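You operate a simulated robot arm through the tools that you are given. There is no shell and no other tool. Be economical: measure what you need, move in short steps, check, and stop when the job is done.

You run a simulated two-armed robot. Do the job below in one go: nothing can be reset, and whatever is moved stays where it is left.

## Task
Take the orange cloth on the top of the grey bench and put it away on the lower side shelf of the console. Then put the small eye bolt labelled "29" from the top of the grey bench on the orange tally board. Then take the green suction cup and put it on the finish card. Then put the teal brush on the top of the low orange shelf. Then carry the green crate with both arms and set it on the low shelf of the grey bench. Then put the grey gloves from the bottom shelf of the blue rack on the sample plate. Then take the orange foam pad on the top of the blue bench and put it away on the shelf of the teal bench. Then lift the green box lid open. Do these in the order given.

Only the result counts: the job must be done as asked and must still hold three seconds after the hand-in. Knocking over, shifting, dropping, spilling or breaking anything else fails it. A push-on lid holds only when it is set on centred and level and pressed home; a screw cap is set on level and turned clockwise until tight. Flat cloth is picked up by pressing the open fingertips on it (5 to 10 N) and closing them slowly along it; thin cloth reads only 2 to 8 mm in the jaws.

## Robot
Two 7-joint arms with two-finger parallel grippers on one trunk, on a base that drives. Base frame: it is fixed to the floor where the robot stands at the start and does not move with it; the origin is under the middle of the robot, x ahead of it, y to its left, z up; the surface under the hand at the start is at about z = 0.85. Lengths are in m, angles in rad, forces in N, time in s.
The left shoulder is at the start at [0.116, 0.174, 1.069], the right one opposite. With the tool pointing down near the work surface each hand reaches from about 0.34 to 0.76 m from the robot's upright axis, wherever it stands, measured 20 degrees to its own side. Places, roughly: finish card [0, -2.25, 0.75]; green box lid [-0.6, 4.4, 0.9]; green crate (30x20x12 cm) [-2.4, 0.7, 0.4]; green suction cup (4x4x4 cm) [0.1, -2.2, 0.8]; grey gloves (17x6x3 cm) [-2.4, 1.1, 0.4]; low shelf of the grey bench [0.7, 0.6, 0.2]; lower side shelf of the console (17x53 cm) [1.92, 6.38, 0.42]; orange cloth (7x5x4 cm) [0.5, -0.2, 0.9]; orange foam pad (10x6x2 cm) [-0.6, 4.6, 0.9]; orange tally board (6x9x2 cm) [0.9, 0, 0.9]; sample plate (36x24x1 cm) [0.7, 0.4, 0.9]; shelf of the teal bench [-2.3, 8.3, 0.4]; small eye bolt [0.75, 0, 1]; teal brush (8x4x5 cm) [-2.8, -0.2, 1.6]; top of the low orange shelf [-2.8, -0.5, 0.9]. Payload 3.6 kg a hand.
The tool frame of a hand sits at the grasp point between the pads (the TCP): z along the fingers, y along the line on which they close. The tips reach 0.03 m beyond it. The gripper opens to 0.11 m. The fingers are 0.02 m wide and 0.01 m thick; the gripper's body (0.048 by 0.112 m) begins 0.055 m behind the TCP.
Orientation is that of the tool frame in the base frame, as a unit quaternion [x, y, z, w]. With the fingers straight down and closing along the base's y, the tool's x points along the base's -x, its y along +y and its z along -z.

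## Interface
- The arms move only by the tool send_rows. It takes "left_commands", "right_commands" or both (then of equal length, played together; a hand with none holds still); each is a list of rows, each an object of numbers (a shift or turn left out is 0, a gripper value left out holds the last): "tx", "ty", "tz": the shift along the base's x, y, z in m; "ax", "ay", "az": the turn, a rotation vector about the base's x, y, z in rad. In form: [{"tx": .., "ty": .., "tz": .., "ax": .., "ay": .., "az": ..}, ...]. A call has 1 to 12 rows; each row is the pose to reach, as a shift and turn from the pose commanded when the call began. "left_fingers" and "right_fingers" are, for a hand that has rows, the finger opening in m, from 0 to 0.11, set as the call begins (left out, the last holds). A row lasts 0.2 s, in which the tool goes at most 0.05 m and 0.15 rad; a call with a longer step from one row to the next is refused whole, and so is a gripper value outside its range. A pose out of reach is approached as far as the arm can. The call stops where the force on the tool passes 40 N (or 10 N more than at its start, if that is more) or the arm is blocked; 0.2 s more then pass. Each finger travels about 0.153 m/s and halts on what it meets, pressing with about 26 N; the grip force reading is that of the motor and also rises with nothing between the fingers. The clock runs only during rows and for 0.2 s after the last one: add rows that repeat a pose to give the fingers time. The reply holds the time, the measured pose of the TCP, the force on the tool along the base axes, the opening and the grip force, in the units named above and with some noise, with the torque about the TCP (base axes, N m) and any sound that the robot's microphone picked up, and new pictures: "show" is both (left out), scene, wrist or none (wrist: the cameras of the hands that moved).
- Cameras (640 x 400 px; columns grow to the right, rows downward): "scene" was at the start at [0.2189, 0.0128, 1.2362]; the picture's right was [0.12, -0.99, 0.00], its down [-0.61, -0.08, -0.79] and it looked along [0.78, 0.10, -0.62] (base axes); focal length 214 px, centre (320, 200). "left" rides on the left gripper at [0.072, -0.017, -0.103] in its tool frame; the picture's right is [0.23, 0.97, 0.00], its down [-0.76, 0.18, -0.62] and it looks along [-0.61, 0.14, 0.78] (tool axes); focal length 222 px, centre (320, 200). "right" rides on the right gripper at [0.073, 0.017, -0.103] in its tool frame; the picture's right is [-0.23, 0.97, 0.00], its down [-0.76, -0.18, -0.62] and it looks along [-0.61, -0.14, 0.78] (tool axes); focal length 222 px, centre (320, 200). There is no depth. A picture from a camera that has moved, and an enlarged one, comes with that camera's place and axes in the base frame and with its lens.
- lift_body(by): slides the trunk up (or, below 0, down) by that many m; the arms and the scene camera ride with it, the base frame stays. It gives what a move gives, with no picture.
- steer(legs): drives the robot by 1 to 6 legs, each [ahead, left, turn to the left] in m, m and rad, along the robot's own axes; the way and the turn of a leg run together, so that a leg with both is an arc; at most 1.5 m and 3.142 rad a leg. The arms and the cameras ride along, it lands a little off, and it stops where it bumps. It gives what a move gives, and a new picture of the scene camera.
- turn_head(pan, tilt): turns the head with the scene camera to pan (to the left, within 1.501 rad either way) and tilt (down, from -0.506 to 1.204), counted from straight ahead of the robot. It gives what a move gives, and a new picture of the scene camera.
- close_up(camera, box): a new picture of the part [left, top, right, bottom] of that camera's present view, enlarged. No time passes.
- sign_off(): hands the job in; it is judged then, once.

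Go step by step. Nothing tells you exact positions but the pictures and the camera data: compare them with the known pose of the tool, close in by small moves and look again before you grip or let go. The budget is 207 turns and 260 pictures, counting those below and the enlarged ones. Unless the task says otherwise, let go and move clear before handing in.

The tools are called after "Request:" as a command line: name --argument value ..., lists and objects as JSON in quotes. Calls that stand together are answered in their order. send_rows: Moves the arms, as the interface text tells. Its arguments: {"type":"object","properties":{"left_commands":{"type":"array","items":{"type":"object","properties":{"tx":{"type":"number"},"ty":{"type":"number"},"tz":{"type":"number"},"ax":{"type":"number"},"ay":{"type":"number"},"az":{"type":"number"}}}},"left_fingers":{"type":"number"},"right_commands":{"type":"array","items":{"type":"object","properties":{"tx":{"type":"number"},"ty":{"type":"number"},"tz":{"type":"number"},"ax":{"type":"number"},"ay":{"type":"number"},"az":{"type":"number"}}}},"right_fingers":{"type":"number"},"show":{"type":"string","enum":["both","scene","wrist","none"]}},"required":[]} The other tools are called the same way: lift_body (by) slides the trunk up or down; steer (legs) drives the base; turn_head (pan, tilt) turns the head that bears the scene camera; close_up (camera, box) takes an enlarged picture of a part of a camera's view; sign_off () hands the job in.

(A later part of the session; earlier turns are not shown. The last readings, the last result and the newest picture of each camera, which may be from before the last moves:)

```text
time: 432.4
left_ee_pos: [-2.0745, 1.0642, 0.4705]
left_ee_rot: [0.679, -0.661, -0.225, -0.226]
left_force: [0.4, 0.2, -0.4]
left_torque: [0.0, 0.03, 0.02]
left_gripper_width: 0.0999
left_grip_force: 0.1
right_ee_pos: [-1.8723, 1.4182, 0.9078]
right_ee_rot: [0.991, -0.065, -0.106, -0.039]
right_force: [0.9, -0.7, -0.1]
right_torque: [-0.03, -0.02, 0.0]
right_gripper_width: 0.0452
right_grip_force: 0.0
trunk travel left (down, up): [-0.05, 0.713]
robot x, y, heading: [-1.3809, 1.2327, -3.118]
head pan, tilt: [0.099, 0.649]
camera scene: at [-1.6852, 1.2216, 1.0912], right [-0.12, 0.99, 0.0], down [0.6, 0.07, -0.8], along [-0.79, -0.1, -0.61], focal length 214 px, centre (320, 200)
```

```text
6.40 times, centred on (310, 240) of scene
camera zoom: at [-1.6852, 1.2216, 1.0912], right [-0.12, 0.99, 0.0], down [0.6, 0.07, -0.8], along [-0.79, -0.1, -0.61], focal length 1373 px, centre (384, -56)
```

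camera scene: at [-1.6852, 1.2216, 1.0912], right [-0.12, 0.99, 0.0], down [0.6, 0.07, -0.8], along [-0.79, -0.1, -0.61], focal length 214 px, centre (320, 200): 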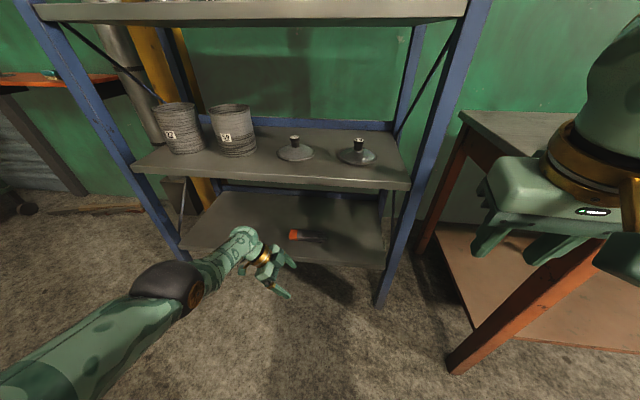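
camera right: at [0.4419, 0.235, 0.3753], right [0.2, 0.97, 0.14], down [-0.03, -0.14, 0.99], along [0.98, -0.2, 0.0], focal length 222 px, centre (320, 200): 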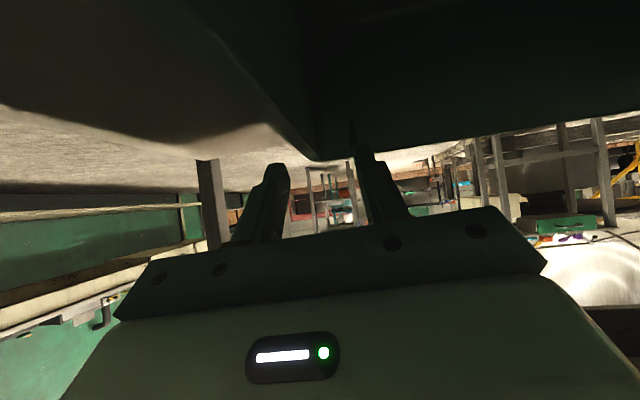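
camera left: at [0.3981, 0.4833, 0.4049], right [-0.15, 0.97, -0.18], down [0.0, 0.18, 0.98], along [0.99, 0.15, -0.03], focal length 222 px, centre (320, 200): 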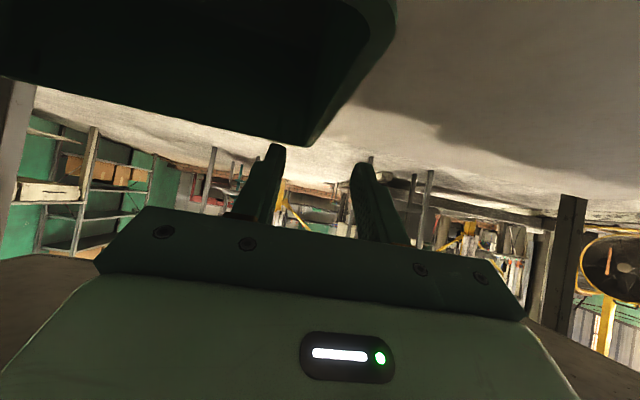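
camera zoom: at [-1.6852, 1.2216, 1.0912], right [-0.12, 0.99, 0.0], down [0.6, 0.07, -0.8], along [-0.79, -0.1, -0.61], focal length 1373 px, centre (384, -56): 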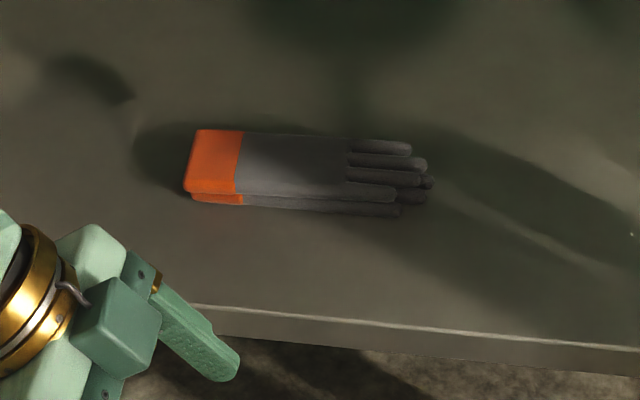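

The gloves are centred at about [-2.36, 1.075], spanning y 1.0–1.165. The left hand is lined up, so I'll drive ahead.

Request:
steer --legs '[[0.28, 0.008, 0]]'

Request:
close_up --camera "left" --box '[0, 0, 640, 400]'

```text
time: 434.4
left_ee_pos: [-2.3541, 1.0527, 0.4695]
left_ee_rot: [0.679, -0.662, -0.225, -0.226]
left_force: [-0.2, -0.7, -0.1]
left_torque: [0.01, 0.01, 0.01]
left_gripper_width: 0.0998
left_grip_force: 0.2
right_ee_pos: [-2.1512, 1.4049, 0.9065]
right_ee_rot: [0.991, -0.067, -0.107, -0.039]
right_force: [-0.2, 0.3, -1.1]
right_torque: [-0.02, 0.0, -0.03]
right_gripper_width: 0.045
right_grip_force: 0.1
trunk travel left (down, up): [-0.05, 0.713]
robot x, y, heading: [-1.6593, 1.2229, -3.122]
head pan, tilt: [0.099, 0.649]
camera scene: at [-1.9658, 1.2092, 1.0911], right [-0.12, 0.99, 0.0], down [0.6, 0.07, -0.8], along [-0.79, -0.09, -0.61], focal length 214 px, centre (320, 200)
```

scene: 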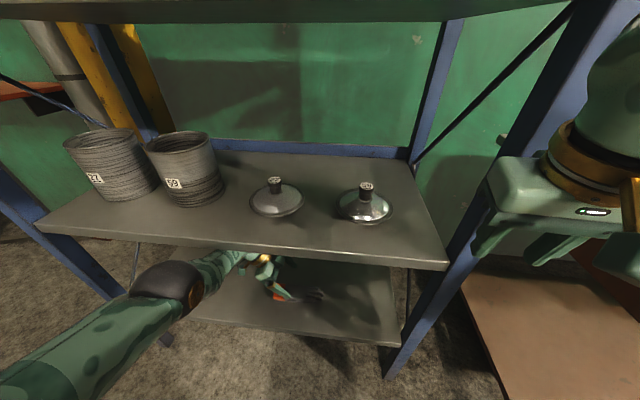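

```text
1.00 times, centred on (320, 200) of left (not enlarged: the box is as wide or as high as the picture)
camera zoom: at [-2.3352, 0.9332, 0.5094], right [-0.97, -0.2, -0.15], down [-0.19, 0.23, 0.95], along [-0.16, 0.95, -0.26], focal length 222 px, centre (320, 200)
```

zoom: 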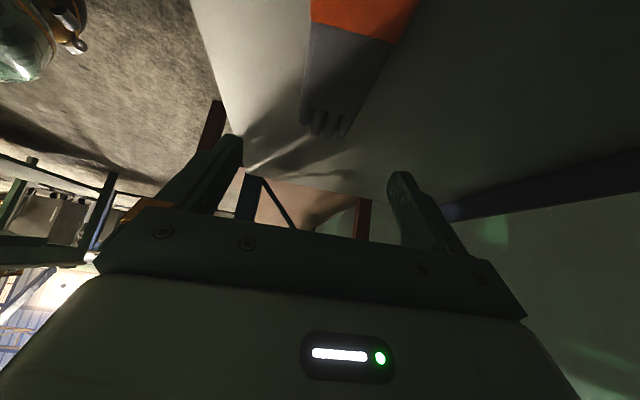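

Request:
send_rows --left_commands '[{"tx": -0.003, "ty": 0.005, "tz": -0.03}, {"tx": -0.007, "ty": 0.012, "tz": -0.06}, {"tx": -0.007, "ty": 0.012, "tz": -0.08}]' --show "wrist"

```text
time: 435.2
left_ee_pos: [-2.3207, 1.0607, 0.4182]
left_ee_rot: [0.678, -0.663, -0.223, -0.226]
left_force: [1.0, -0.2, 0.5]
left_torque: [-0.04, -0.01, 0.01]
left_gripper_width: 0.0999
left_grip_force: 0.1
left hand out of reach, approached as far as the arm can: row 1, 2, 3
right_ee_pos: [-2.1511, 1.4051, 0.9067]
right_ee_rot: [0.991, -0.067, -0.107, -0.039]
right_force: [-0.3, 1.0, 0.3]
right_torque: [0.01, -0.03, 0.0]
right_gripper_width: 0.045
right_grip_force: 0.0
trunk travel left (down, up): [-0.05, 0.713]
robot x, y, heading: [-1.6602, 1.2211, -3.122]
head pan, tilt: [0.099, 0.649]
camera left: at [-2.302, 0.9413, 0.4573], right [-0.97, -0.2, -0.15], down [-0.19, 0.23, 0.95], along [-0.16, 0.95, -0.26], focal length 222 px, centre (320, 200)
```

left: 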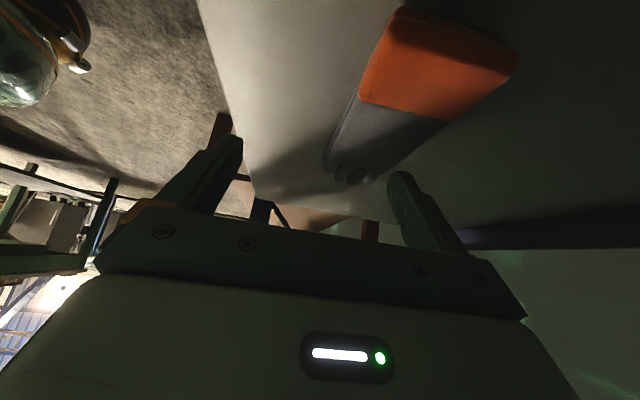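

Request:
send_rows --right_commands '[{"tx": 0.03}, {"tx": 0.06}, {"tx": 0.08}]' --show "none"

Request:
steer --legs '[[0.07, 0, 0]]'

Request:
send_rows --left_commands '[{"tx": 0.01, "ty": 0.002, "tz": -0.005}, {"tx": 0.02, "ty": 0.005, "tz": -0.01}]' --show "wrist"

```text
time: 436.0
left_ee_pos: [-2.3205, 1.0605, 0.4188]
left_ee_rot: [0.678, -0.662, -0.224, -0.226]
left_force: [-0.9, 0.2, 0.6]
left_torque: [0.0, 0.01, -0.02]
left_gripper_width: 0.0998
left_grip_force: 0.0
right_ee_pos: [-2.0718, 1.405, 0.9054]
right_ee_rot: [0.991, -0.066, -0.107, -0.039]
right_force: [0.4, -0.4, -0.5]
right_torque: [0.01, 0.01, 0.0]
right_gripper_width: 0.0449
right_grip_force: 0.0
trunk travel left (down, up): [-0.05, 0.713]
robot x, y, heading: [-1.66, 1.2163, -3.121]
head pan, tilt: [0.099, 0.649]
```

```text
time: 437.0
left_ee_pos: [-2.3903, 1.0602, 0.4177]
left_ee_rot: [0.678, -0.663, -0.224, -0.227]
left_force: [-0.3, 0.8, 0.2]
left_torque: [0.03, -0.03, 0.04]
left_gripper_width: 0.1001
left_grip_force: 0.1
right_ee_pos: [-2.1405, 1.4036, 0.9053]
right_ee_rot: [0.991, -0.067, -0.106, -0.039]
right_force: [0.1, -0.2, 0.1]
right_torque: [-0.02, 0.01, -0.02]
right_gripper_width: 0.0453
right_grip_force: 0.1
trunk travel left (down, up): [-0.05, 0.713]
robot x, y, heading: [-1.7322, 1.2195, -3.124]
head pan, tilt: [0.099, 0.649]
camera scene: at [-2.035, 1.2081, 1.0909], right [-0.12, 0.99, 0.0], down [0.6, 0.07, -0.8], along [-0.79, -0.09, -0.61], focal length 214 px, centre (320, 200)
```

scene: 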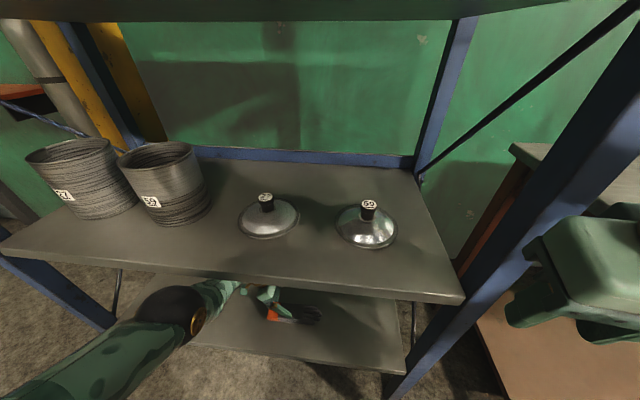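

```text
time: 437.6
left_ee_pos: [-2.3762, 1.0648, 0.402]
left_ee_rot: [0.678, -0.663, -0.224, -0.227]
left_force: [0.0, -1.2, 0.0]
left_torque: [0.0, -0.03, -0.02]
left_gripper_width: 0.1
left_grip_force: 0.0
left hand out of reach, approached as far as the arm can: row 1, 2
right_ee_pos: [-2.1416, 1.4036, 0.9055]
right_ee_rot: [0.991, -0.067, -0.106, -0.039]
right_force: [0.4, -0.1, 0.0]
right_torque: [0.01, 0.03, -0.02]
right_gripper_width: 0.0451
right_grip_force: 0.1
trunk travel left (down, up): [-0.05, 0.713]
robot x, y, heading: [-1.7297, 1.2212, -3.122]
head pan, tilt: [0.099, 0.649]
camera left: at [-2.357, 0.9454, 0.4418], right [-0.97, -0.2, -0.15], down [-0.19, 0.23, 0.95], along [-0.16, 0.95, -0.26], focal length 222 px, centre (320, 200)
```

left: 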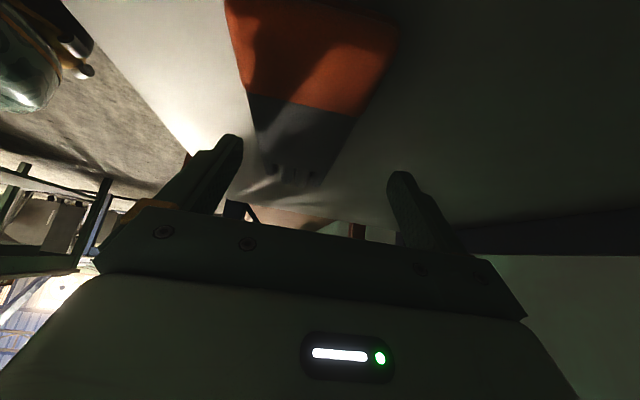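

Request:
send_rows --left_commands '[{"tx": 0.008, "tz": -0.008}, {"tx": 0.016, "tz": -0.016}, {"tx": 0.018, "tz": -0.024}]' --show "wrist"

```text
time: 438.4
left_ee_pos: [-2.3584, 1.0638, 0.3798]
left_ee_rot: [0.678, -0.663, -0.224, -0.225]
left_force: [-0.1, -1.4, 2.9]
left_torque: [-0.01, 0.15, -0.03]
left_gripper_width: 0.1002
left_grip_force: 0.1
right_ee_pos: [-2.1411, 1.4038, 0.9047]
right_ee_rot: [0.991, -0.067, -0.107, -0.039]
right_force: [0.0, 0.2, -0.6]
right_torque: [-0.01, -0.03, -0.04]
right_gripper_width: 0.0449
right_grip_force: 0.0
trunk travel left (down, up): [-0.05, 0.713]
robot x, y, heading: [-1.7268, 1.2183, -3.122]
head pan, tilt: [0.099, 0.649]
camera left: at [-2.3393, 0.9446, 0.4194], right [-0.97, -0.2, -0.14], down [-0.19, 0.23, 0.95], along [-0.16, 0.95, -0.26], focal length 222 px, centre (320, 200)
```

left: 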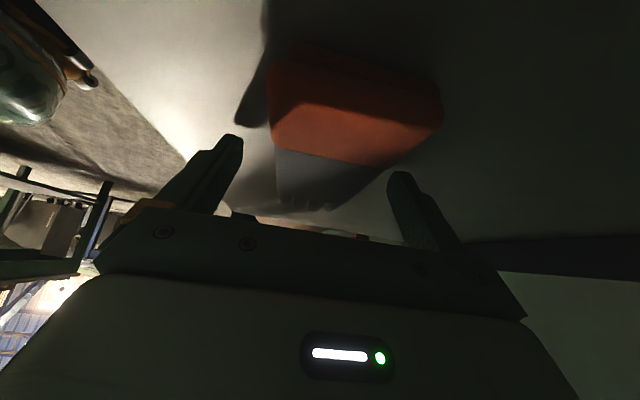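

Fingertips just at the shelf. I'll close on the gloves.

Request:
send_rows --left_commands '[{"tz": 0.001}, {"tz": 0.001}, {"tz": 0.001}, {"tz": 0.001}]' --left_fingers 0.01 --show "none"

Request:
send_rows --left_commands '[{"tz": 0.02, "tx": -0.005}, {"tz": 0.04, "tx": -0.01}, {"tz": 0.055, "tx": -0.015}]' --show "wrist"

```text
time: 439.4
left_ee_pos: [-2.3574, 1.0651, 0.3798]
left_ee_rot: [0.678, -0.663, -0.224, -0.226]
left_force: [-0.1, -0.4, 0.5]
left_torque: [-0.04, 0.01, 0.01]
left_gripper_width: 0.0577
left_grip_force: 26.1
right_ee_pos: [-2.1402, 1.4035, 0.9053]
right_ee_rot: [0.991, -0.067, -0.107, -0.039]
right_force: [-0.8, -0.4, 0.0]
right_torque: [0.0, 0.01, 0.03]
right_gripper_width: 0.0449
right_grip_force: 0.0
trunk travel left (down, up): [-0.05, 0.713]
robot x, y, heading: [-1.725, 1.2163, -3.124]
head pan, tilt: [0.099, 0.649]
```

```text
time: 440.2
left_ee_pos: [-2.3817, 1.0641, 0.4146]
left_ee_rot: [0.679, -0.661, -0.218, -0.233]
left_force: [0.1, 0.2, -1.7]
left_torque: [0.01, -0.02, 0.01]
left_gripper_width: 0.0578
left_grip_force: 26.4
left hand out of reach, approached as far as the arm can: row 1, 2, 3
right_ee_pos: [-2.1392, 1.4037, 0.9041]
right_ee_rot: [0.991, -0.067, -0.105, -0.038]
right_force: [0.1, -0.3, -0.8]
right_torque: [-0.01, 0.01, 0.01]
right_gripper_width: 0.045
right_grip_force: 0.1
trunk travel left (down, up): [-0.05, 0.713]
robot x, y, heading: [-1.7303, 1.2221, -3.124]
head pan, tilt: [0.099, 0.649]
camera left: at [-2.3637, 0.9447, 0.4531], right [-0.97, -0.2, -0.16], down [-0.21, 0.23, 0.95], along [-0.15, 0.95, -0.26], focal length 222 px, centre (320, 200)
```

left: 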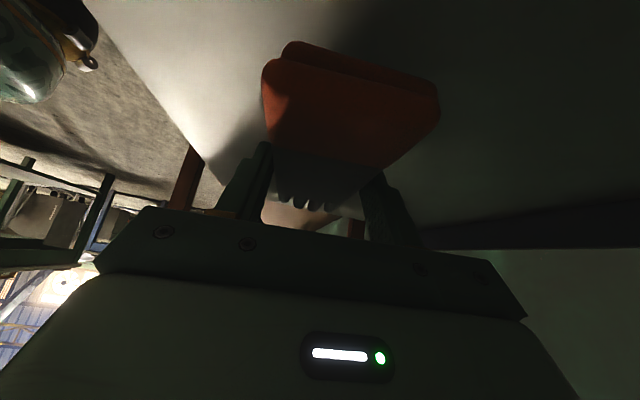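

The gloves are held. I'll back out, go to the grey bench and raise the trunk.

Request:
steer --legs '[[-0.55, 0, 0], [0, 0.95, 0], [0, 0, 3.12]]'

Request:
lift_body --by 0.4

Request:
send_rows --left_commands '[{"tz": 0.045}, {"tz": 0.09}, {"tz": 0.135}, {"tz": 0.18}, {"tz": 0.225}]' --show "none"

```text
time: 455.0
left_ee_pos: [-0.4904, 0.4221, 0.4224]
left_ee_rot: [0.68, 0.66, -0.233, 0.218]
left_force: [0.4, -0.5, -1.2]
left_torque: [0.02, 0.0, 0.0]
left_gripper_width: 0.0573
left_grip_force: 26.0
right_ee_pos: [-0.7564, 0.0949, 0.9057]
right_ee_rot: [0.092, 0.989, -0.042, 0.105]
right_force: [-0.5, -0.1, -0.3]
right_torque: [0.0, 0.01, 0.0]
right_gripper_width: 0.045
right_grip_force: 0.2
trunk travel left (down, up): [-0.05, 0.713]
robot x, y, heading: [-1.1618, 0.2997, -0.031]
head pan, tilt: [0.099, 0.649]
camera scene: at [-0.8552, 0.3006, 1.0912], right [0.07, -1.0, 0.0], down [-0.6, -0.04, -0.8], along [0.79, 0.05, -0.61], focal length 214 px, centre (320, 200)
```

scene: 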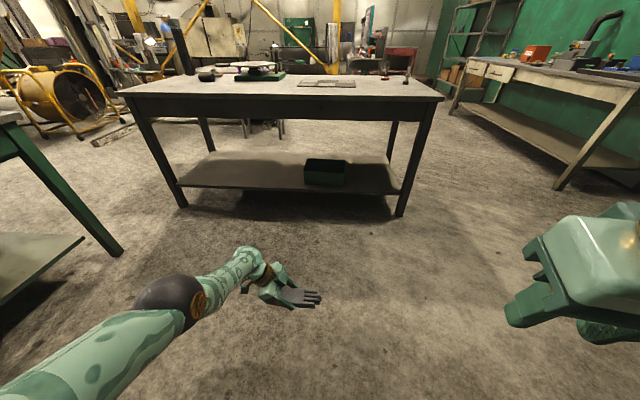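

```text
time: 458.8
left_ee_pos: [-0.4688, 0.4221, 1.0683]
left_ee_rot: [0.711, 0.601, -0.093, 0.354]
left_force: [1.1, -0.9, -1.3]
left_torque: [0.04, 0.0, 0.01]
left_gripper_width: 0.0574
left_grip_force: 26.6
right_ee_pos: [-0.7577, 0.0964, 1.3056]
right_ee_rot: [0.093, 0.989, -0.042, 0.105]
right_force: [-0.2, -1.6, -0.8]
right_torque: [0.0, 0.02, 0.03]
right_gripper_width: 0.0451
right_grip_force: 0.1
trunk travel left (down, up): [-0.45, 0.313]
robot x, y, heading: [-1.1565, 0.305, -0.035]
head pan, tilt: [0.099, 0.649]
```

```text
time: 460.0
left_ee_pos: [-0.4659, 0.4211, 1.2951]
left_ee_rot: [0.711, 0.601, -0.093, 0.353]
left_force: [-0.5, -0.8, -1.4]
left_torque: [0.04, 0.02, 0.0]
left_gripper_width: 0.0575
left_grip_force: 26.0
left hand out of reach, approached as far as the arm can: row 1, 2, 3, 4, 5
right_ee_pos: [-0.7599, 0.0948, 1.3058]
right_ee_rot: [0.093, 0.989, -0.041, 0.106]
right_force: [-0.4, 0.8, 0.0]
right_torque: [-0.01, -0.01, -0.02]
right_gripper_width: 0.0449
right_grip_force: 0.0
trunk travel left (down, up): [-0.45, 0.313]
robot x, y, heading: [-1.1597, 0.3032, -0.039]
head pan, tilt: [0.099, 0.649]
```

I'll restore the left hand's orientation and height, then approach the bench.

Request:
send_rows --left_commands '[{"tz": -0.03, "ay": 0.07}, {"tz": -0.06, "ay": 0.14}, {"tz": -0.1, "ay": 0.21}, {"tz": -0.14, "ay": 0.28}, {"tz": -0.18, "ay": 0.35}, {"tz": -0.2, "ay": 0.412}]' --show "none"

Request:
steer --legs '[[0, -0.07, 0.037], [1.05, 0, 0]]'

```text
time: 461.4
left_ee_pos: [-0.5217, 0.4582, 1.1051]
left_ee_rot: [0.679, 0.659, -0.233, 0.226]
left_force: [0.6, -0.6, -1.7]
left_torque: [0.0, 0.0, 0.0]
left_gripper_width: 0.0574
left_grip_force: 26.0
left hand out of reach, approached as far as the arm can: row 1, 2, 3, 4, 5, 6
right_ee_pos: [-0.7579, 0.0963, 1.3065]
right_ee_rot: [0.092, 0.989, -0.042, 0.105]
right_force: [-0.5, 0.5, -0.4]
right_torque: [0.0, -0.03, -0.01]
right_gripper_width: 0.045
right_grip_force: 0.1
trunk travel left (down, up): [-0.45, 0.313]
robot x, y, heading: [-1.157, 0.2983, -0.034]
head pan, tilt: [0.099, 0.649]
```

```text
time: 467.5
left_ee_pos: [0.5238, 0.4391, 1.1056]
left_ee_rot: [0.659, 0.678, -0.226, 0.233]
left_force: [0.8, 0.0, -1.6]
left_torque: [0.03, 0.02, 0.02]
left_gripper_width: 0.0575
left_grip_force: 26.3
right_ee_pos: [0.3084, 0.0631, 1.3053]
right_ee_rot: [0.063, 0.992, -0.038, 0.107]
right_force: [-0.7, 0.3, 0.2]
right_torque: [0.0, -0.04, 0.0]
right_gripper_width: 0.0451
right_grip_force: 0.1
trunk travel left (down, up): [-0.45, 0.313]
robot x, y, heading: [-0.1058, 0.2472, 0.02]
head pan, tilt: [0.099, 0.649]
camera scene: at [0.014, 0.258, 1.5064], right [0.12, -0.99, 0.0], down [-0.6, -0.07, -0.8], along [0.79, 0.1, -0.61], focal length 214 px, centre (320, 200)
```

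scene: 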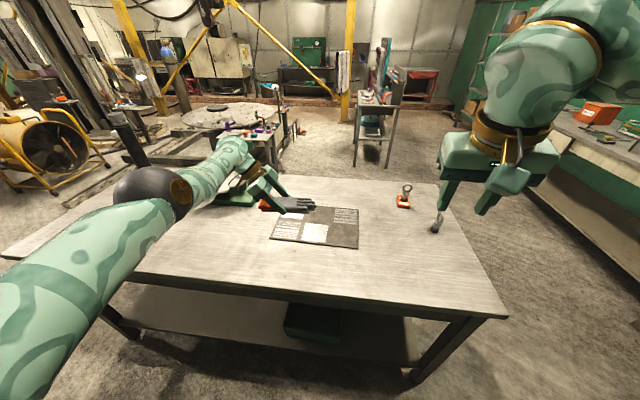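

Request:
steer --legs '[[0.08, -0.04, -0.02]]'

Request:
send_rows --left_commands '[{"tx": 0.02, "ty": -0.005, "tz": -0.03}, {"tx": 0.04, "ty": -0.01, "tz": -0.06}, {"tx": 0.055, "ty": -0.01, "tz": -0.095}, {"tx": 0.055, "ty": -0.01, "tz": -0.13}]' --show "both"

```text
time: 468.6
left_ee_pos: [0.6072, 0.3868, 1.1053]
left_ee_rot: [0.666, 0.672, -0.228, 0.23]
left_force: [0.1, -0.9, 0.3]
left_torque: [-0.02, 0.03, 0.0]
left_gripper_width: 0.0574
left_grip_force: 25.6
right_ee_pos: [0.3858, 0.0145, 1.3049]
right_ee_rot: [0.074, 0.991, -0.04, 0.105]
right_force: [-1.1, 0.9, -0.1]
right_torque: [0.05, -0.02, 0.04]
right_gripper_width: 0.045
right_grip_force: 0.1
trunk travel left (down, up): [-0.45, 0.313]
robot x, y, heading: [-0.0236, 0.2101, 0.007]
head pan, tilt: [0.099, 0.649]
camera scene: at [0.0957, 0.2157, 1.5063], right [0.1, -0.99, 0.0], down [-0.6, -0.06, -0.8], along [0.79, 0.08, -0.61], focal length 214 px, centre (320, 200)
```

scene: 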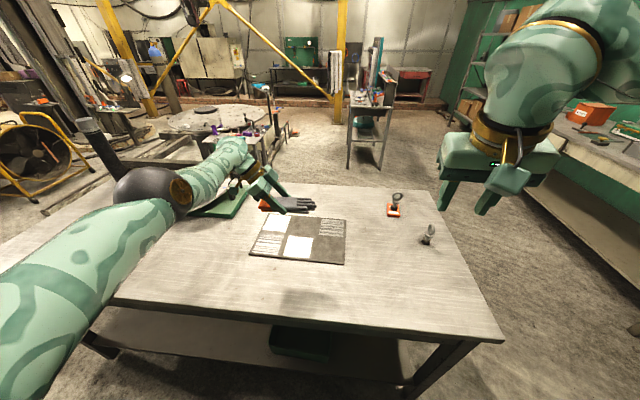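

```text
time: 469.6
left_ee_pos: [0.5932, 0.376, 1.0261]
left_ee_rot: [0.666, 0.671, -0.227, 0.232]
left_force: [-0.6, -0.3, -0.1]
left_torque: [0.02, 0.03, 0.01]
left_gripper_width: 0.0575
left_grip_force: 25.9
left hand out of reach, approached as far as the arm can: row 1, 2, 3, 4
right_ee_pos: [0.3853, 0.0158, 1.3055]
right_ee_rot: [0.073, 0.991, -0.04, 0.107]
right_force: [1.0, 0.7, -0.1]
right_torque: [-0.04, -0.02, -0.02]
right_gripper_width: 0.0452
right_grip_force: 0.1
trunk travel left (down, up): [-0.45, 0.313]
robot x, y, heading: [-0.025, 0.2047, 0.006]
head pan, tilt: [0.099, 0.649]
camera scene: at [0.094, 0.2166, 1.5065], right [0.1, -0.99, 0.0], down [-0.6, -0.06, -0.8], along [0.79, 0.08, -0.6], focal length 214 px, centre (320, 200)
camera left: at [0.5754, 0.4969, 1.0624], right [0.97, 0.19, -0.14], down [0.18, -0.22, 0.96], along [0.15, -0.96, -0.25], focal length 222 px, centre (320, 200)
```

scene: 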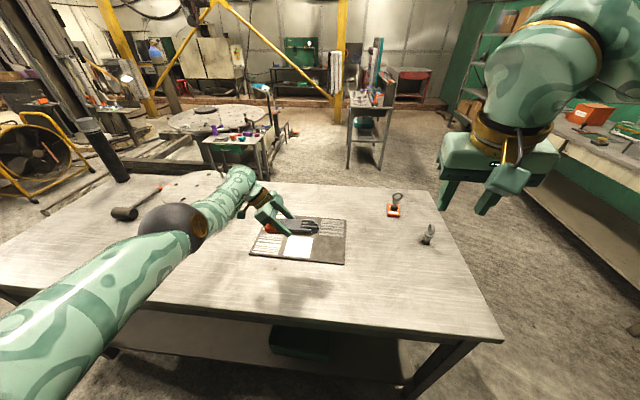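
left: 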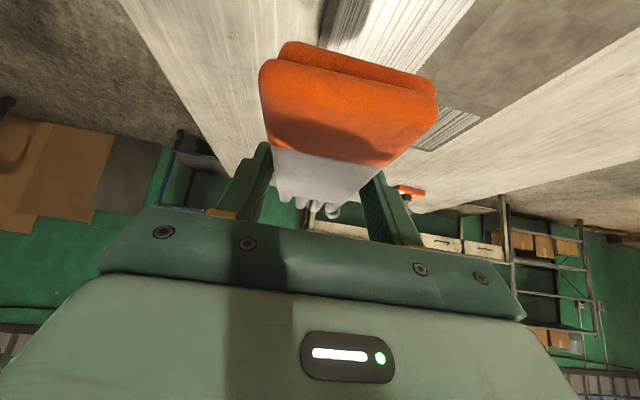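

Request:
lift_body --by -0.08

Request:
send_rows --left_commands '[{"tx": 0.02}, {"tx": 0.04}, {"tx": 0.06}]' --show "none"

```text
time: 470.8
left_ee_pos: [0.596, 0.3741, 0.9236]
left_ee_rot: [0.662, 0.675, -0.241, 0.217]
left_force: [0.7, 0.3, -0.4]
left_torque: [-0.04, -0.03, 0.0]
left_gripper_width: 0.0578
left_grip_force: 26.1
right_ee_pos: [0.3843, 0.0165, 1.2261]
right_ee_rot: [0.074, 0.991, -0.041, 0.106]
right_force: [-0.1, 0.3, -0.1]
right_torque: [-0.02, 0.01, -0.01]
right_gripper_width: 0.045
right_grip_force: 0.1
trunk travel left (down, up): [-0.37, 0.393]
robot x, y, heading: [-0.0217, 0.2047, 0.005]
head pan, tilt: [0.099, 0.649]
```

```text
time: 471.6
left_ee_pos: [0.5964, 0.3798, 0.9258]
left_ee_rot: [0.662, 0.675, -0.242, 0.218]
left_force: [0.0, 0.1, -1.5]
left_torque: [0.04, -0.05, -0.03]
left_gripper_width: 0.0576
left_grip_force: 26.0
left hand out of reach, approached as far as the arm can: row 1, 2, 3
right_ee_pos: [0.3845, 0.0155, 1.2265]
right_ee_rot: [0.074, 0.991, -0.04, 0.106]
right_force: [0.4, -0.1, 0.1]
right_torque: [0.02, -0.02, 0.01]
right_gripper_width: 0.0451
right_grip_force: 0.1
trunk travel left (down, up): [-0.37, 0.393]
robot x, y, heading: [-0.024, 0.2029, 0.004]
head pan, tilt: [0.099, 0.649]
```

Request:
steer --legs '[[0.035, 0, 0]]'

Request:
send_rows --left_commands '[{"tz": -0.004}, {"tz": -0.008}, {"tz": -0.012}, {"tz": -0.016}, {"tz": -0.02}]' --show "wrist"

```text
time: 472.4
left_ee_pos: [0.6327, 0.3804, 0.925]
left_ee_rot: [0.662, 0.675, -0.242, 0.218]
left_force: [-0.7, 0.0, -0.4]
left_torque: [0.02, 0.02, -0.02]
left_gripper_width: 0.0574
left_grip_force: 25.4
right_ee_pos: [0.4194, 0.0167, 1.2248]
right_ee_rot: [0.074, 0.991, -0.04, 0.106]
right_force: [-0.1, 0.5, 0.1]
right_torque: [-0.04, 0.03, 0.02]
right_gripper_width: 0.045
right_grip_force: 0.1
trunk travel left (down, up): [-0.37, 0.393]
robot x, y, heading: [0.0124, 0.2061, 0.003]
head pan, tilt: [0.099, 0.649]
camera scene: at [0.151, 0.2166, 1.4257], right [0.1, -0.99, 0.0], down [-0.6, -0.06, -0.8], along [0.79, 0.08, -0.61], focal length 214 px, centre (320, 200)
```

scene: 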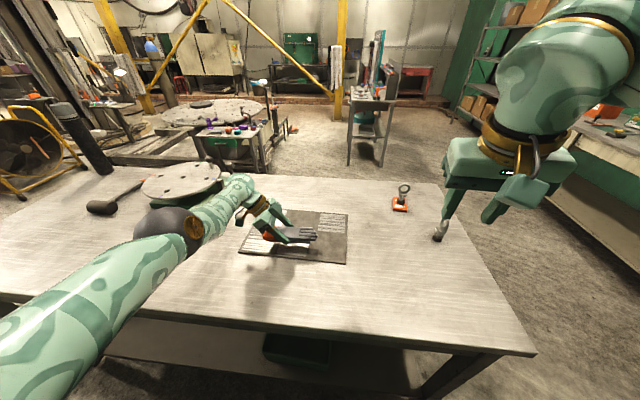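

```text
time: 473.6
left_ee_pos: [0.6283, 0.3821, 0.9139]
left_ee_rot: [0.662, 0.675, -0.241, 0.218]
left_force: [-0.2, -1.0, -0.7]
left_torque: [0.04, -0.02, 0.0]
left_gripper_width: 0.0578
left_grip_force: 26.2
left hand out of reach, approached as far as the arm can: row 2, 3, 4, 5
right_ee_pos: [0.4206, 0.0168, 1.2256]
right_ee_rot: [0.073, 0.991, -0.039, 0.107]
right_force: [-0.4, -0.4, 0.6]
right_torque: [-0.01, -0.01, -0.01]
right_gripper_width: 0.0451
right_grip_force: 0.0
trunk travel left (down, up): [-0.37, 0.393]
robot x, y, heading: [0.0089, 0.2036, 0.001]
head pan, tilt: [0.099, 0.649]
camera left: at [0.6118, 0.5023, 0.9518], right [0.97, 0.19, -0.18], down [0.22, -0.22, 0.95], along [0.14, -0.96, -0.25], focal length 222 px, centre (320, 200)
```

left: 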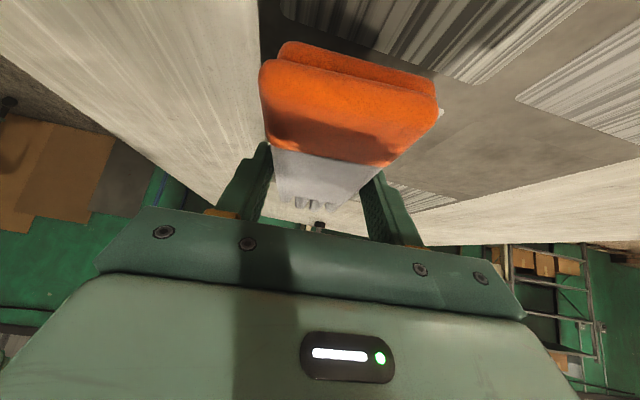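

Request:
lift_body --by -0.012

```text
time: 474.2
left_ee_pos: [0.629, 0.3826, 0.9022]
left_ee_rot: [0.662, 0.675, -0.242, 0.217]
left_force: [0.3, -0.4, 0.5]
left_torque: [-0.01, -0.03, 0.01]
left_gripper_width: 0.0575
left_grip_force: 25.6
right_ee_pos: [0.4192, 0.0157, 1.215]
right_ee_rot: [0.074, 0.991, -0.04, 0.106]
right_force: [0.4, -0.9, 0.0]
right_torque: [-0.01, -0.03, 0.03]
right_gripper_width: 0.0452
right_grip_force: 0.1
trunk travel left (down, up): [-0.358, 0.405]
robot x, y, heading: [0.012, 0.2044, 0.003]
head pan, tilt: [0.099, 0.649]
```

Request:
lift_body --by -0.006

```text
time: 474.8
left_ee_pos: [0.6292, 0.3822, 0.8951]
left_ee_rot: [0.663, 0.675, -0.243, 0.216]
left_force: [-1.1, -1.3, -0.5]
left_torque: [0.04, 0.0, -0.02]
left_gripper_width: 0.0577
left_grip_force: 26.3
right_ee_pos: [0.4191, 0.0157, 1.208]
right_ee_rot: [0.073, 0.991, -0.04, 0.106]
right_force: [-1.2, 1.2, -0.3]
right_torque: [0.0, 0.0, -0.03]
right_gripper_width: 0.045
right_grip_force: 0.0
trunk travel left (down, up): [-0.352, 0.411]
robot x, y, heading: [0.0143, 0.2069, 0.001]
head pan, tilt: [0.099, 0.649]
```

Request:
lift_body --by -0.006

Request:
close_up --camera "left" --box '[180, 0, 500, 220]'

```text
time: 475.3
left_ee_pos: [0.6308, 0.3832, 0.8889]
left_ee_rot: [0.663, 0.674, -0.245, 0.215]
left_force: [0.0, 0.3, -1.4]
left_torque: [0.01, 0.02, 0.0]
left_gripper_width: 0.0574
left_grip_force: 26.7
right_ee_pos: [0.4198, 0.0173, 1.2018]
right_ee_rot: [0.074, 0.991, -0.04, 0.107]
right_force: [-0.1, 0.4, -0.7]
right_torque: [-0.01, 0.01, -0.03]
right_gripper_width: 0.0453
right_grip_force: 0.1
trunk travel left (down, up): [-0.346, 0.417]
robot x, y, heading: [0.0116, 0.2114, 0.0]
head pan, tilt: [0.099, 0.649]
```

```text
1.82 times, centred on (340, 110) of left
camera zoom: at [0.6156, 0.5034, 0.9264], right [0.97, 0.18, -0.18], down [0.22, -0.22, 0.95], along [0.13, -0.96, -0.25], focal length 404 px, centre (284, 364)
```

zoom: 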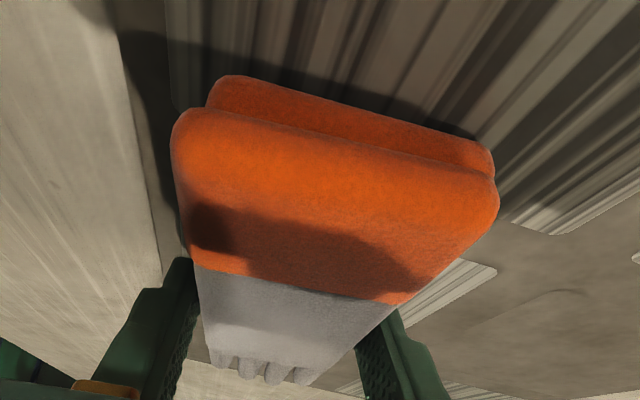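

Request:
lift_body --by -0.007

```text
time: 475.9
left_ee_pos: [0.6315, 0.3812, 0.8865]
left_ee_rot: [0.663, 0.673, -0.243, 0.218]
left_force: [-5.4, 2.7, 29.5]
left_torque: [0.12, -0.72, 0.11]
left_gripper_width: 0.0577
left_grip_force: 25.8
right_ee_pos: [0.417, 0.0158, 1.1966]
right_ee_rot: [0.072, 0.991, -0.038, 0.108]
right_force: [-0.5, -0.3, -0.1]
right_torque: [0.04, 0.02, -0.02]
right_gripper_width: 0.045
right_grip_force: 0.0
trunk travel left (down, up): [-0.339, 0.424]
robot x, y, heading: [0.0153, 0.2064, 0.006]
head pan, tilt: [0.099, 0.649]
```

Contact. I'll ease up, release and rise.

Request:
lift_body --by 0.004

Request:
send_rows --left_commands '[{"tz": 0}, {"tz": 0}, {"tz": 0}]' --left_fingers 0.09 --show "none"

Request:
lift_body --by 0.15

Request:
steer --legs '[[-0.25, 0, 0]]'

```text
time: 476.4
left_ee_pos: [0.6321, 0.3821, 0.8879]
left_ee_rot: [0.662, 0.674, -0.246, 0.217]
left_force: [0.6, 0.2, 19.5]
left_torque: [-0.73, -0.65, 0.38]
left_gripper_width: 0.0575
left_grip_force: 26.3
right_ee_pos: [0.4183, 0.0159, 1.1979]
right_ee_rot: [0.074, 0.991, -0.039, 0.108]
right_force: [-0.3, -0.2, 0.0]
right_torque: [-0.02, -0.03, 0.02]
right_gripper_width: 0.045
right_grip_force: 0.1
trunk travel left (down, up): [-0.343, 0.42]
robot x, y, heading: [0.0131, 0.2062, 0.004]
head pan, tilt: [0.099, 0.649]
```

```text
time: 477.2
left_ee_pos: [0.6305, 0.3822, 0.8875]
left_ee_rot: [0.663, 0.674, -0.244, 0.217]
left_force: [-6.9, 2.8, 22.5]
left_torque: [-0.18, -0.83, -0.11]
left_gripper_width: 0.0867
left_grip_force: 0.1
right_ee_pos: [0.417, 0.0161, 1.2002]
right_ee_rot: [0.073, 0.991, -0.039, 0.106]
right_force: [0.1, -0.3, 0.3]
right_torque: [-0.01, 0.0, 0.02]
right_gripper_width: 0.0448
right_grip_force: 0.1
trunk travel left (down, up): [-0.343, 0.42]
robot x, y, heading: [0.0117, 0.2036, 0.002]
head pan, tilt: [0.099, 0.649]
```

```text
time: 479.0
left_ee_pos: [0.6292, 0.3828, 1.0829]
left_ee_rot: [0.672, 0.665, -0.22, 0.242]
left_force: [-0.1, -0.4, -0.1]
left_torque: [0.01, -0.01, 0.04]
left_gripper_width: 0.0898
left_grip_force: 0.2
right_ee_pos: [0.4198, 0.0171, 1.348]
right_ee_rot: [0.073, 0.991, -0.04, 0.106]
right_force: [0.6, 0.5, 0.0]
right_torque: [0.0, 0.0, 0.03]
right_gripper_width: 0.0448
right_grip_force: 0.1
trunk travel left (down, up): [-0.493, 0.27]
robot x, y, heading: [0.0102, 0.2028, 0.005]
head pan, tilt: [0.099, 0.649]
```

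```text
time: 480.8
left_ee_pos: [0.3751, 0.3802, 1.0825]
left_ee_rot: [0.673, 0.664, -0.219, 0.242]
left_force: [0.7, 0.1, -0.3]
left_torque: [-0.03, -0.02, 0.0]
left_gripper_width: 0.0899
left_grip_force: 0.0
right_ee_pos: [0.1648, 0.0145, 1.3491]
right_ee_rot: [0.075, 0.991, -0.039, 0.106]
right_force: [-0.1, -0.1, 0.8]
right_torque: [0.01, -0.01, -0.01]
right_gripper_width: 0.0449
right_grip_force: 0.1
trunk travel left (down, up): [-0.493, 0.27]
robot x, y, heading: [-0.244, 0.2044, -0.002]
head pan, tilt: [0.099, 0.649]
camera scene: at [-0.1336, 0.2155, 1.5497], right [0.1, -0.99, 0.0], down [-0.6, -0.06, -0.8], along [0.79, 0.08, -0.6], focal length 214 px, centre (320, 200)
```

scene: 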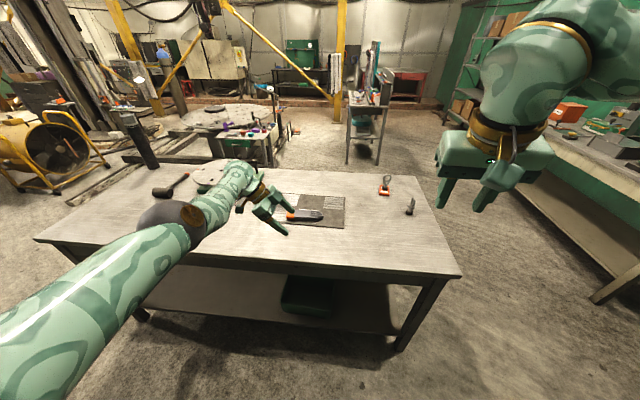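

The gloves lie on the sample plate. Next is the foam pad on the blue bench, so I'll drive north through the west aisle.

Request:
steer --legs '[[-1.13, 0, 0], [0, 0, 1.571]]'

```text
time: 490.4
left_ee_pos: [-1.5388, 0.8231, 1.0824]
left_ee_rot: [0.003, 0.945, 0.017, 0.325]
left_force: [-0.1, 0.2, 0.7]
left_torque: [-0.04, -0.01, -0.02]
left_gripper_width: 0.0898
left_grip_force: 0.0
right_ee_pos: [-1.173, 0.6145, 1.3506]
right_ee_rot: [-0.65, 0.751, 0.048, 0.103]
right_force: [0.6, 0.7, 0.8]
right_torque: [0.02, -0.01, 0.01]
right_gripper_width: 0.0449
right_grip_force: 0.0
trunk travel left (down, up): [-0.493, 0.27]
robot x, y, heading: [-1.3624, 0.204, 1.578]
head pan, tilt: [0.099, 0.649]
camera scene: at [-1.3708, 0.3188, 1.5497], right [0.99, 0.11, 0.0], down [0.06, -0.6, -0.8], along [-0.08, 0.79, -0.6], focal length 214 px, centre (320, 200)
```

scene: 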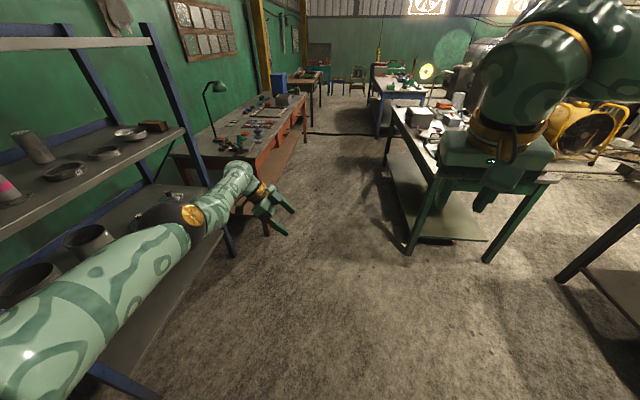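

Request:
steer --legs '[[1.5, -0.06, -0.007], [1.5, -0.02, 0], [1.4, 0, 0], [0, 0, -1.571]]'

Request:
turn_head --pan 0.0 --tilt 0.75

```text
refused: leg 1 is longer than a leg can be; nothing moved
```

```text
time: 491.0
left_ee_pos: [-1.5396, 0.8226, 1.0821]
left_ee_rot: [0.004, 0.946, 0.016, 0.325]
left_force: [-0.1, 0.7, 0.9]
left_torque: [0.0, 0.01, -0.02]
left_gripper_width: 0.0899
left_grip_force: 0.0
right_ee_pos: [-1.1723, 0.6152, 1.3489]
right_ee_rot: [-0.65, 0.752, 0.047, 0.103]
right_force: [0.7, -0.6, -0.2]
right_torque: [0.0, 0.04, 0.04]
right_gripper_width: 0.0454
right_grip_force: 0.0
trunk travel left (down, up): [-0.493, 0.27]
robot x, y, heading: [-1.3567, 0.2063, 1.576]
head pan, tilt: [0.0, 0.75]
camera scene: at [-1.3622, 0.3154, 1.5411], right [1.0, 0.01, 0.0], down [0.0, -0.68, -0.73], along [-0.01, 0.73, -0.68], focal length 214 px, centre (320, 200)
```

scene: 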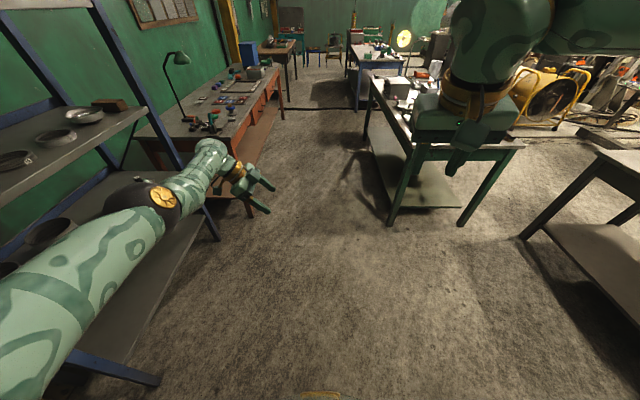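

Request:
steer --legs '[[1.45, -0.06, -0.006], [1.49, 0, 0], [1.46, 0, 0], [0, 0, -1.571]]'

```text
time: 515.8
left_ee_pos: [-0.5564, 4.7384, 1.082]
left_ee_rot: [0.685, 0.651, -0.224, 0.237]
left_force: [-0.2, 0.1, 0.0]
left_torque: [0.0, -0.04, 0.01]
left_gripper_width: 0.09
left_grip_force: 0.1
right_ee_pos: [-0.7781, 4.3797, 1.3494]
right_ee_rot: [0.092, 0.989, -0.043, 0.105]
right_force: [-0.9, 0.5, 0.5]
right_torque: [0.02, 0.03, 0.04]
right_gripper_width: 0.0448
right_grip_force: 0.1
trunk travel left (down, up): [-0.493, 0.27]
robot x, y, heading: [-1.1789, 4.5793, -0.032]
head pan, tilt: [0.0, 0.75]
camera scene: at [-1.0738, 4.5826, 1.5411], right [-0.03, -1.0, 0.0], down [-0.68, 0.02, -0.73], along [0.73, -0.03, -0.68], focal length 214 px, centre (320, 200)
```

scene: 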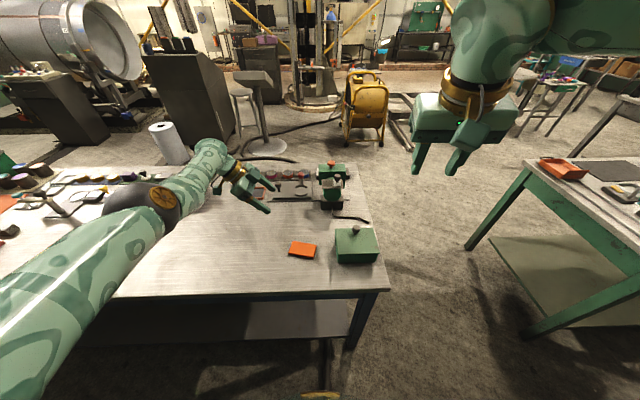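

Request:
close_up --camera "scene" --box '[270, 200, 400, 285]'

```text
4.71 times, centred on (335, 242) of scene
camera zoom: at [-1.0738, 4.5826, 1.5411], right [-0.03, -1.0, 0.0], down [-0.68, 0.02, -0.73], along [0.73, -0.03, -0.68], focal length 1009 px, centre (249, 0)
```

zoom: 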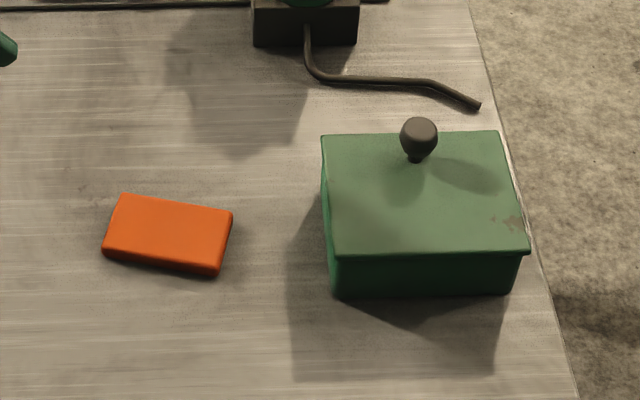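

The pad is at about [-0.614, 4.626], rotated about 13°, with its long side roughly along y. I'll shift the base left, then bring the right hand, tilted 40°, over the pad.

Request:
steer --legs '[[0, 0.15, 0]]'

Request:
send_rows --right_commands '[{"tx": 0.016, "ty": 0.01, "tz": -0.04, "ay": -0.053}, {"tx": 0.032, "ty": 0.02, "tz": -0.08, "ay": -0.106}, {"tx": 0.048, "ty": 0.03, "tz": -0.12, "ay": -0.16, "ax": -0.01}, {"tx": 0.065, "ty": 0.04, "tz": -0.16, "ay": -0.213, "ax": -0.02}, {"tx": 0.082, "ty": 0.052, "tz": -0.2, "ay": -0.266, "ax": -0.03}, {"tx": 0.1, "ty": 0.064, "tz": -0.24, "ay": -0.32, "ax": -0.036}, {"tx": 0.116, "ty": 0.076, "tz": -0.28, "ay": -0.373, "ax": -0.036}, {"tx": 0.132, "ty": 0.088, "tz": -0.32, "ay": -0.426, "ax": -0.036}, {"tx": 0.149, "ty": 0.095, "tz": -0.36, "ay": -0.48, "ax": -0.036}]' --right_fingers 0.11 --show "wrist"

```text
time: 517.1
left_ee_pos: [-0.553, 4.8849, 1.0824]
left_ee_rot: [0.684, 0.652, -0.224, 0.237]
left_force: [0.2, 0.8, 1.0]
left_torque: [-0.03, -0.01, -0.03]
left_gripper_width: 0.09
left_grip_force: 0.2
right_ee_pos: [-0.7746, 4.5252, 1.3484]
right_ee_rot: [0.093, 0.989, -0.043, 0.105]
right_force: [0.0, 1.5, 0.1]
right_torque: [0.01, -0.01, 0.01]
right_gripper_width: 0.045
right_grip_force: 0.0
trunk travel left (down, up): [-0.493, 0.27]
robot x, y, heading: [-1.1784, 4.7316, -0.032]
head pan, tilt: [0.0, 0.75]
camera scene: at [-1.0689, 4.7289, 1.5411], right [-0.03, -1.0, 0.0], down [-0.68, 0.02, -0.73], along [0.73, -0.02, -0.68], focal length 214 px, centre (320, 200)
```

scene: 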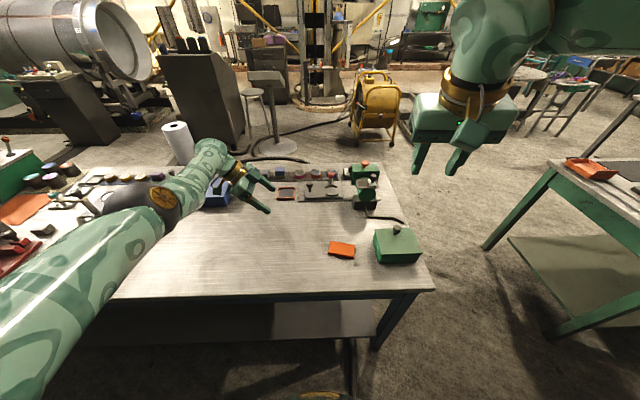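

```text
time: 519.1
left_ee_pos: [-0.5517, 4.884, 1.082]
left_ee_rot: [0.684, 0.653, -0.224, 0.238]
left_force: [0.9, 0.4, -0.1]
left_torque: [-0.02, -0.04, 0.03]
left_gripper_width: 0.0898
left_grip_force: 0.1
right_ee_pos: [-0.6264, 4.6226, 0.9874]
right_ee_rot: [0.098, 0.935, -0.036, 0.34]
right_force: [0.4, 0.9, 0.7]
right_torque: [-0.01, -0.01, -0.01]
right_gripper_width: 0.1102
right_grip_force: 0.1
trunk travel left (down, up): [-0.493, 0.27]
robot x, y, heading: [-1.1764, 4.732, -0.031]
head pan, tilt: [0.0, 0.75]
camera right: at [-0.7416, 4.6638, 1.0217], right [0.37, 0.92, 0.15], down [0.14, -0.21, 0.97], along [0.92, -0.34, -0.21], focal length 222 px, centre (320, 200)
```

right: 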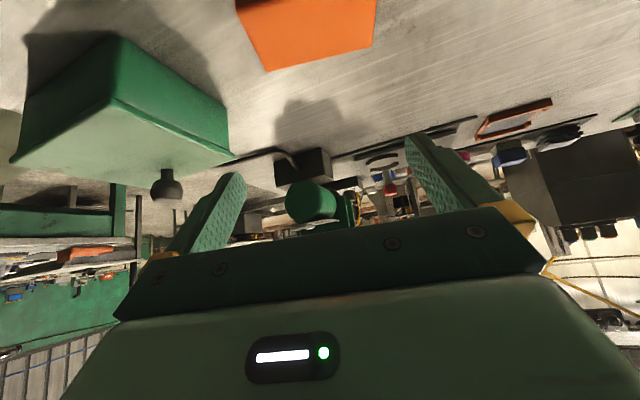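

Request:
send_rows --right_commands '[{"ty": 0.003, "tz": -0.035}, {"tx": -0.002, "ty": 0.006, "tz": -0.07}]' --show "wrist"

```text
time: 519.7
left_ee_pos: [-0.5514, 4.8845, 1.0826]
left_ee_rot: [0.685, 0.652, -0.224, 0.237]
left_force: [0.4, 0.5, 0.2]
left_torque: [-0.01, 0.01, 0.03]
left_gripper_width: 0.0899
left_grip_force: 0.0
right_ee_pos: [-0.6276, 4.6262, 0.9183]
right_ee_rot: [0.097, 0.935, -0.035, 0.34]
right_force: [0.1, 0.0, 0.0]
right_torque: [0.0, -0.04, 0.02]
right_gripper_width: 0.1103
right_grip_force: 0.0
trunk travel left (down, up): [-0.493, 0.27]
robot x, y, heading: [-1.1767, 4.7289, -0.039]
head pan, tilt: [0.0, 0.75]
camera right: at [-0.742, 4.6684, 0.9519], right [0.37, 0.92, 0.15], down [0.14, -0.21, 0.97], along [0.92, -0.34, -0.21], focal length 222 px, centre (320, 200)
```

right: 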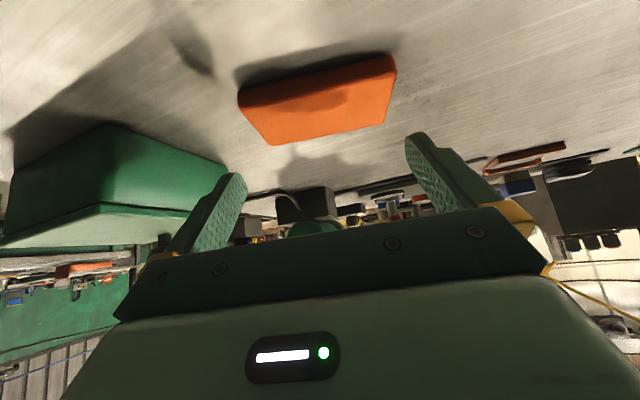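

Request:
send_rows --right_commands '[{"tz": -0.018}, {"tz": -0.034}]' --show "none"

Request:
send_rows --right_commands '[{"tz": 0}, {"tz": 0}, {"tz": 0}]' --right_fingers 0.05 --show "wrist"

```text
time: 520.3
left_ee_pos: [-0.5508, 4.8836, 1.0837]
left_ee_rot: [0.684, 0.652, -0.224, 0.237]
left_force: [-0.6, -0.1, 0.0]
left_torque: [-0.01, -0.04, 0.01]
left_gripper_width: 0.0899
left_grip_force: 0.1
right_ee_pos: [-0.6281, 4.6261, 0.8844]
right_ee_rot: [0.098, 0.935, -0.035, 0.34]
right_force: [-0.5, 0.3, 0.3]
right_torque: [-0.01, 0.01, 0.02]
right_gripper_width: 0.1101
right_grip_force: 0.1
trunk travel left (down, up): [-0.493, 0.27]
robot x, y, heading: [-1.1753, 4.7297, -0.029]
head pan, tilt: [0.0, 0.75]
```

```text
time: 521.1
left_ee_pos: [-0.5505, 4.8861, 1.0819]
left_ee_rot: [0.685, 0.652, -0.223, 0.237]
left_force: [0.2, -0.6, 0.2]
left_torque: [0.04, 0.01, 0.0]
left_gripper_width: 0.09
left_grip_force: 0.2
right_ee_pos: [-0.6283, 4.627, 0.8858]
right_ee_rot: [0.096, 0.935, -0.035, 0.339]
right_force: [0.3, 1.4, 1.2]
right_torque: [0.02, -0.01, 0.05]
right_gripper_width: 0.0935
right_grip_force: 26.0
trunk travel left (down, up): [-0.493, 0.27]
robot x, y, heading: [-1.1781, 4.7347, -0.032]
head pan, tilt: [0.0, 0.75]
camera right: at [-0.7425, 4.6693, 0.9187], right [0.37, 0.92, 0.15], down [0.14, -0.21, 0.97], along [0.92, -0.34, -0.21], focal length 222 px, centre (320, 200)
```

right: 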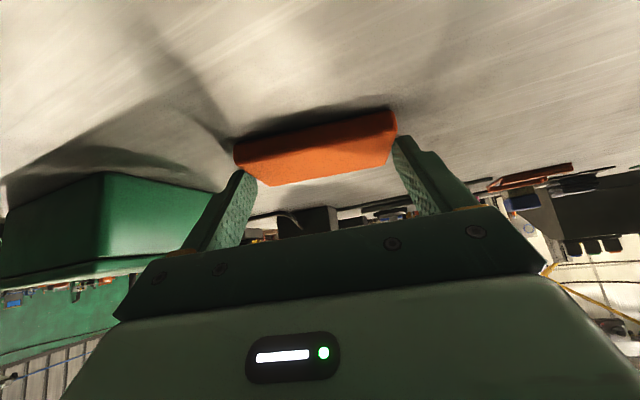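

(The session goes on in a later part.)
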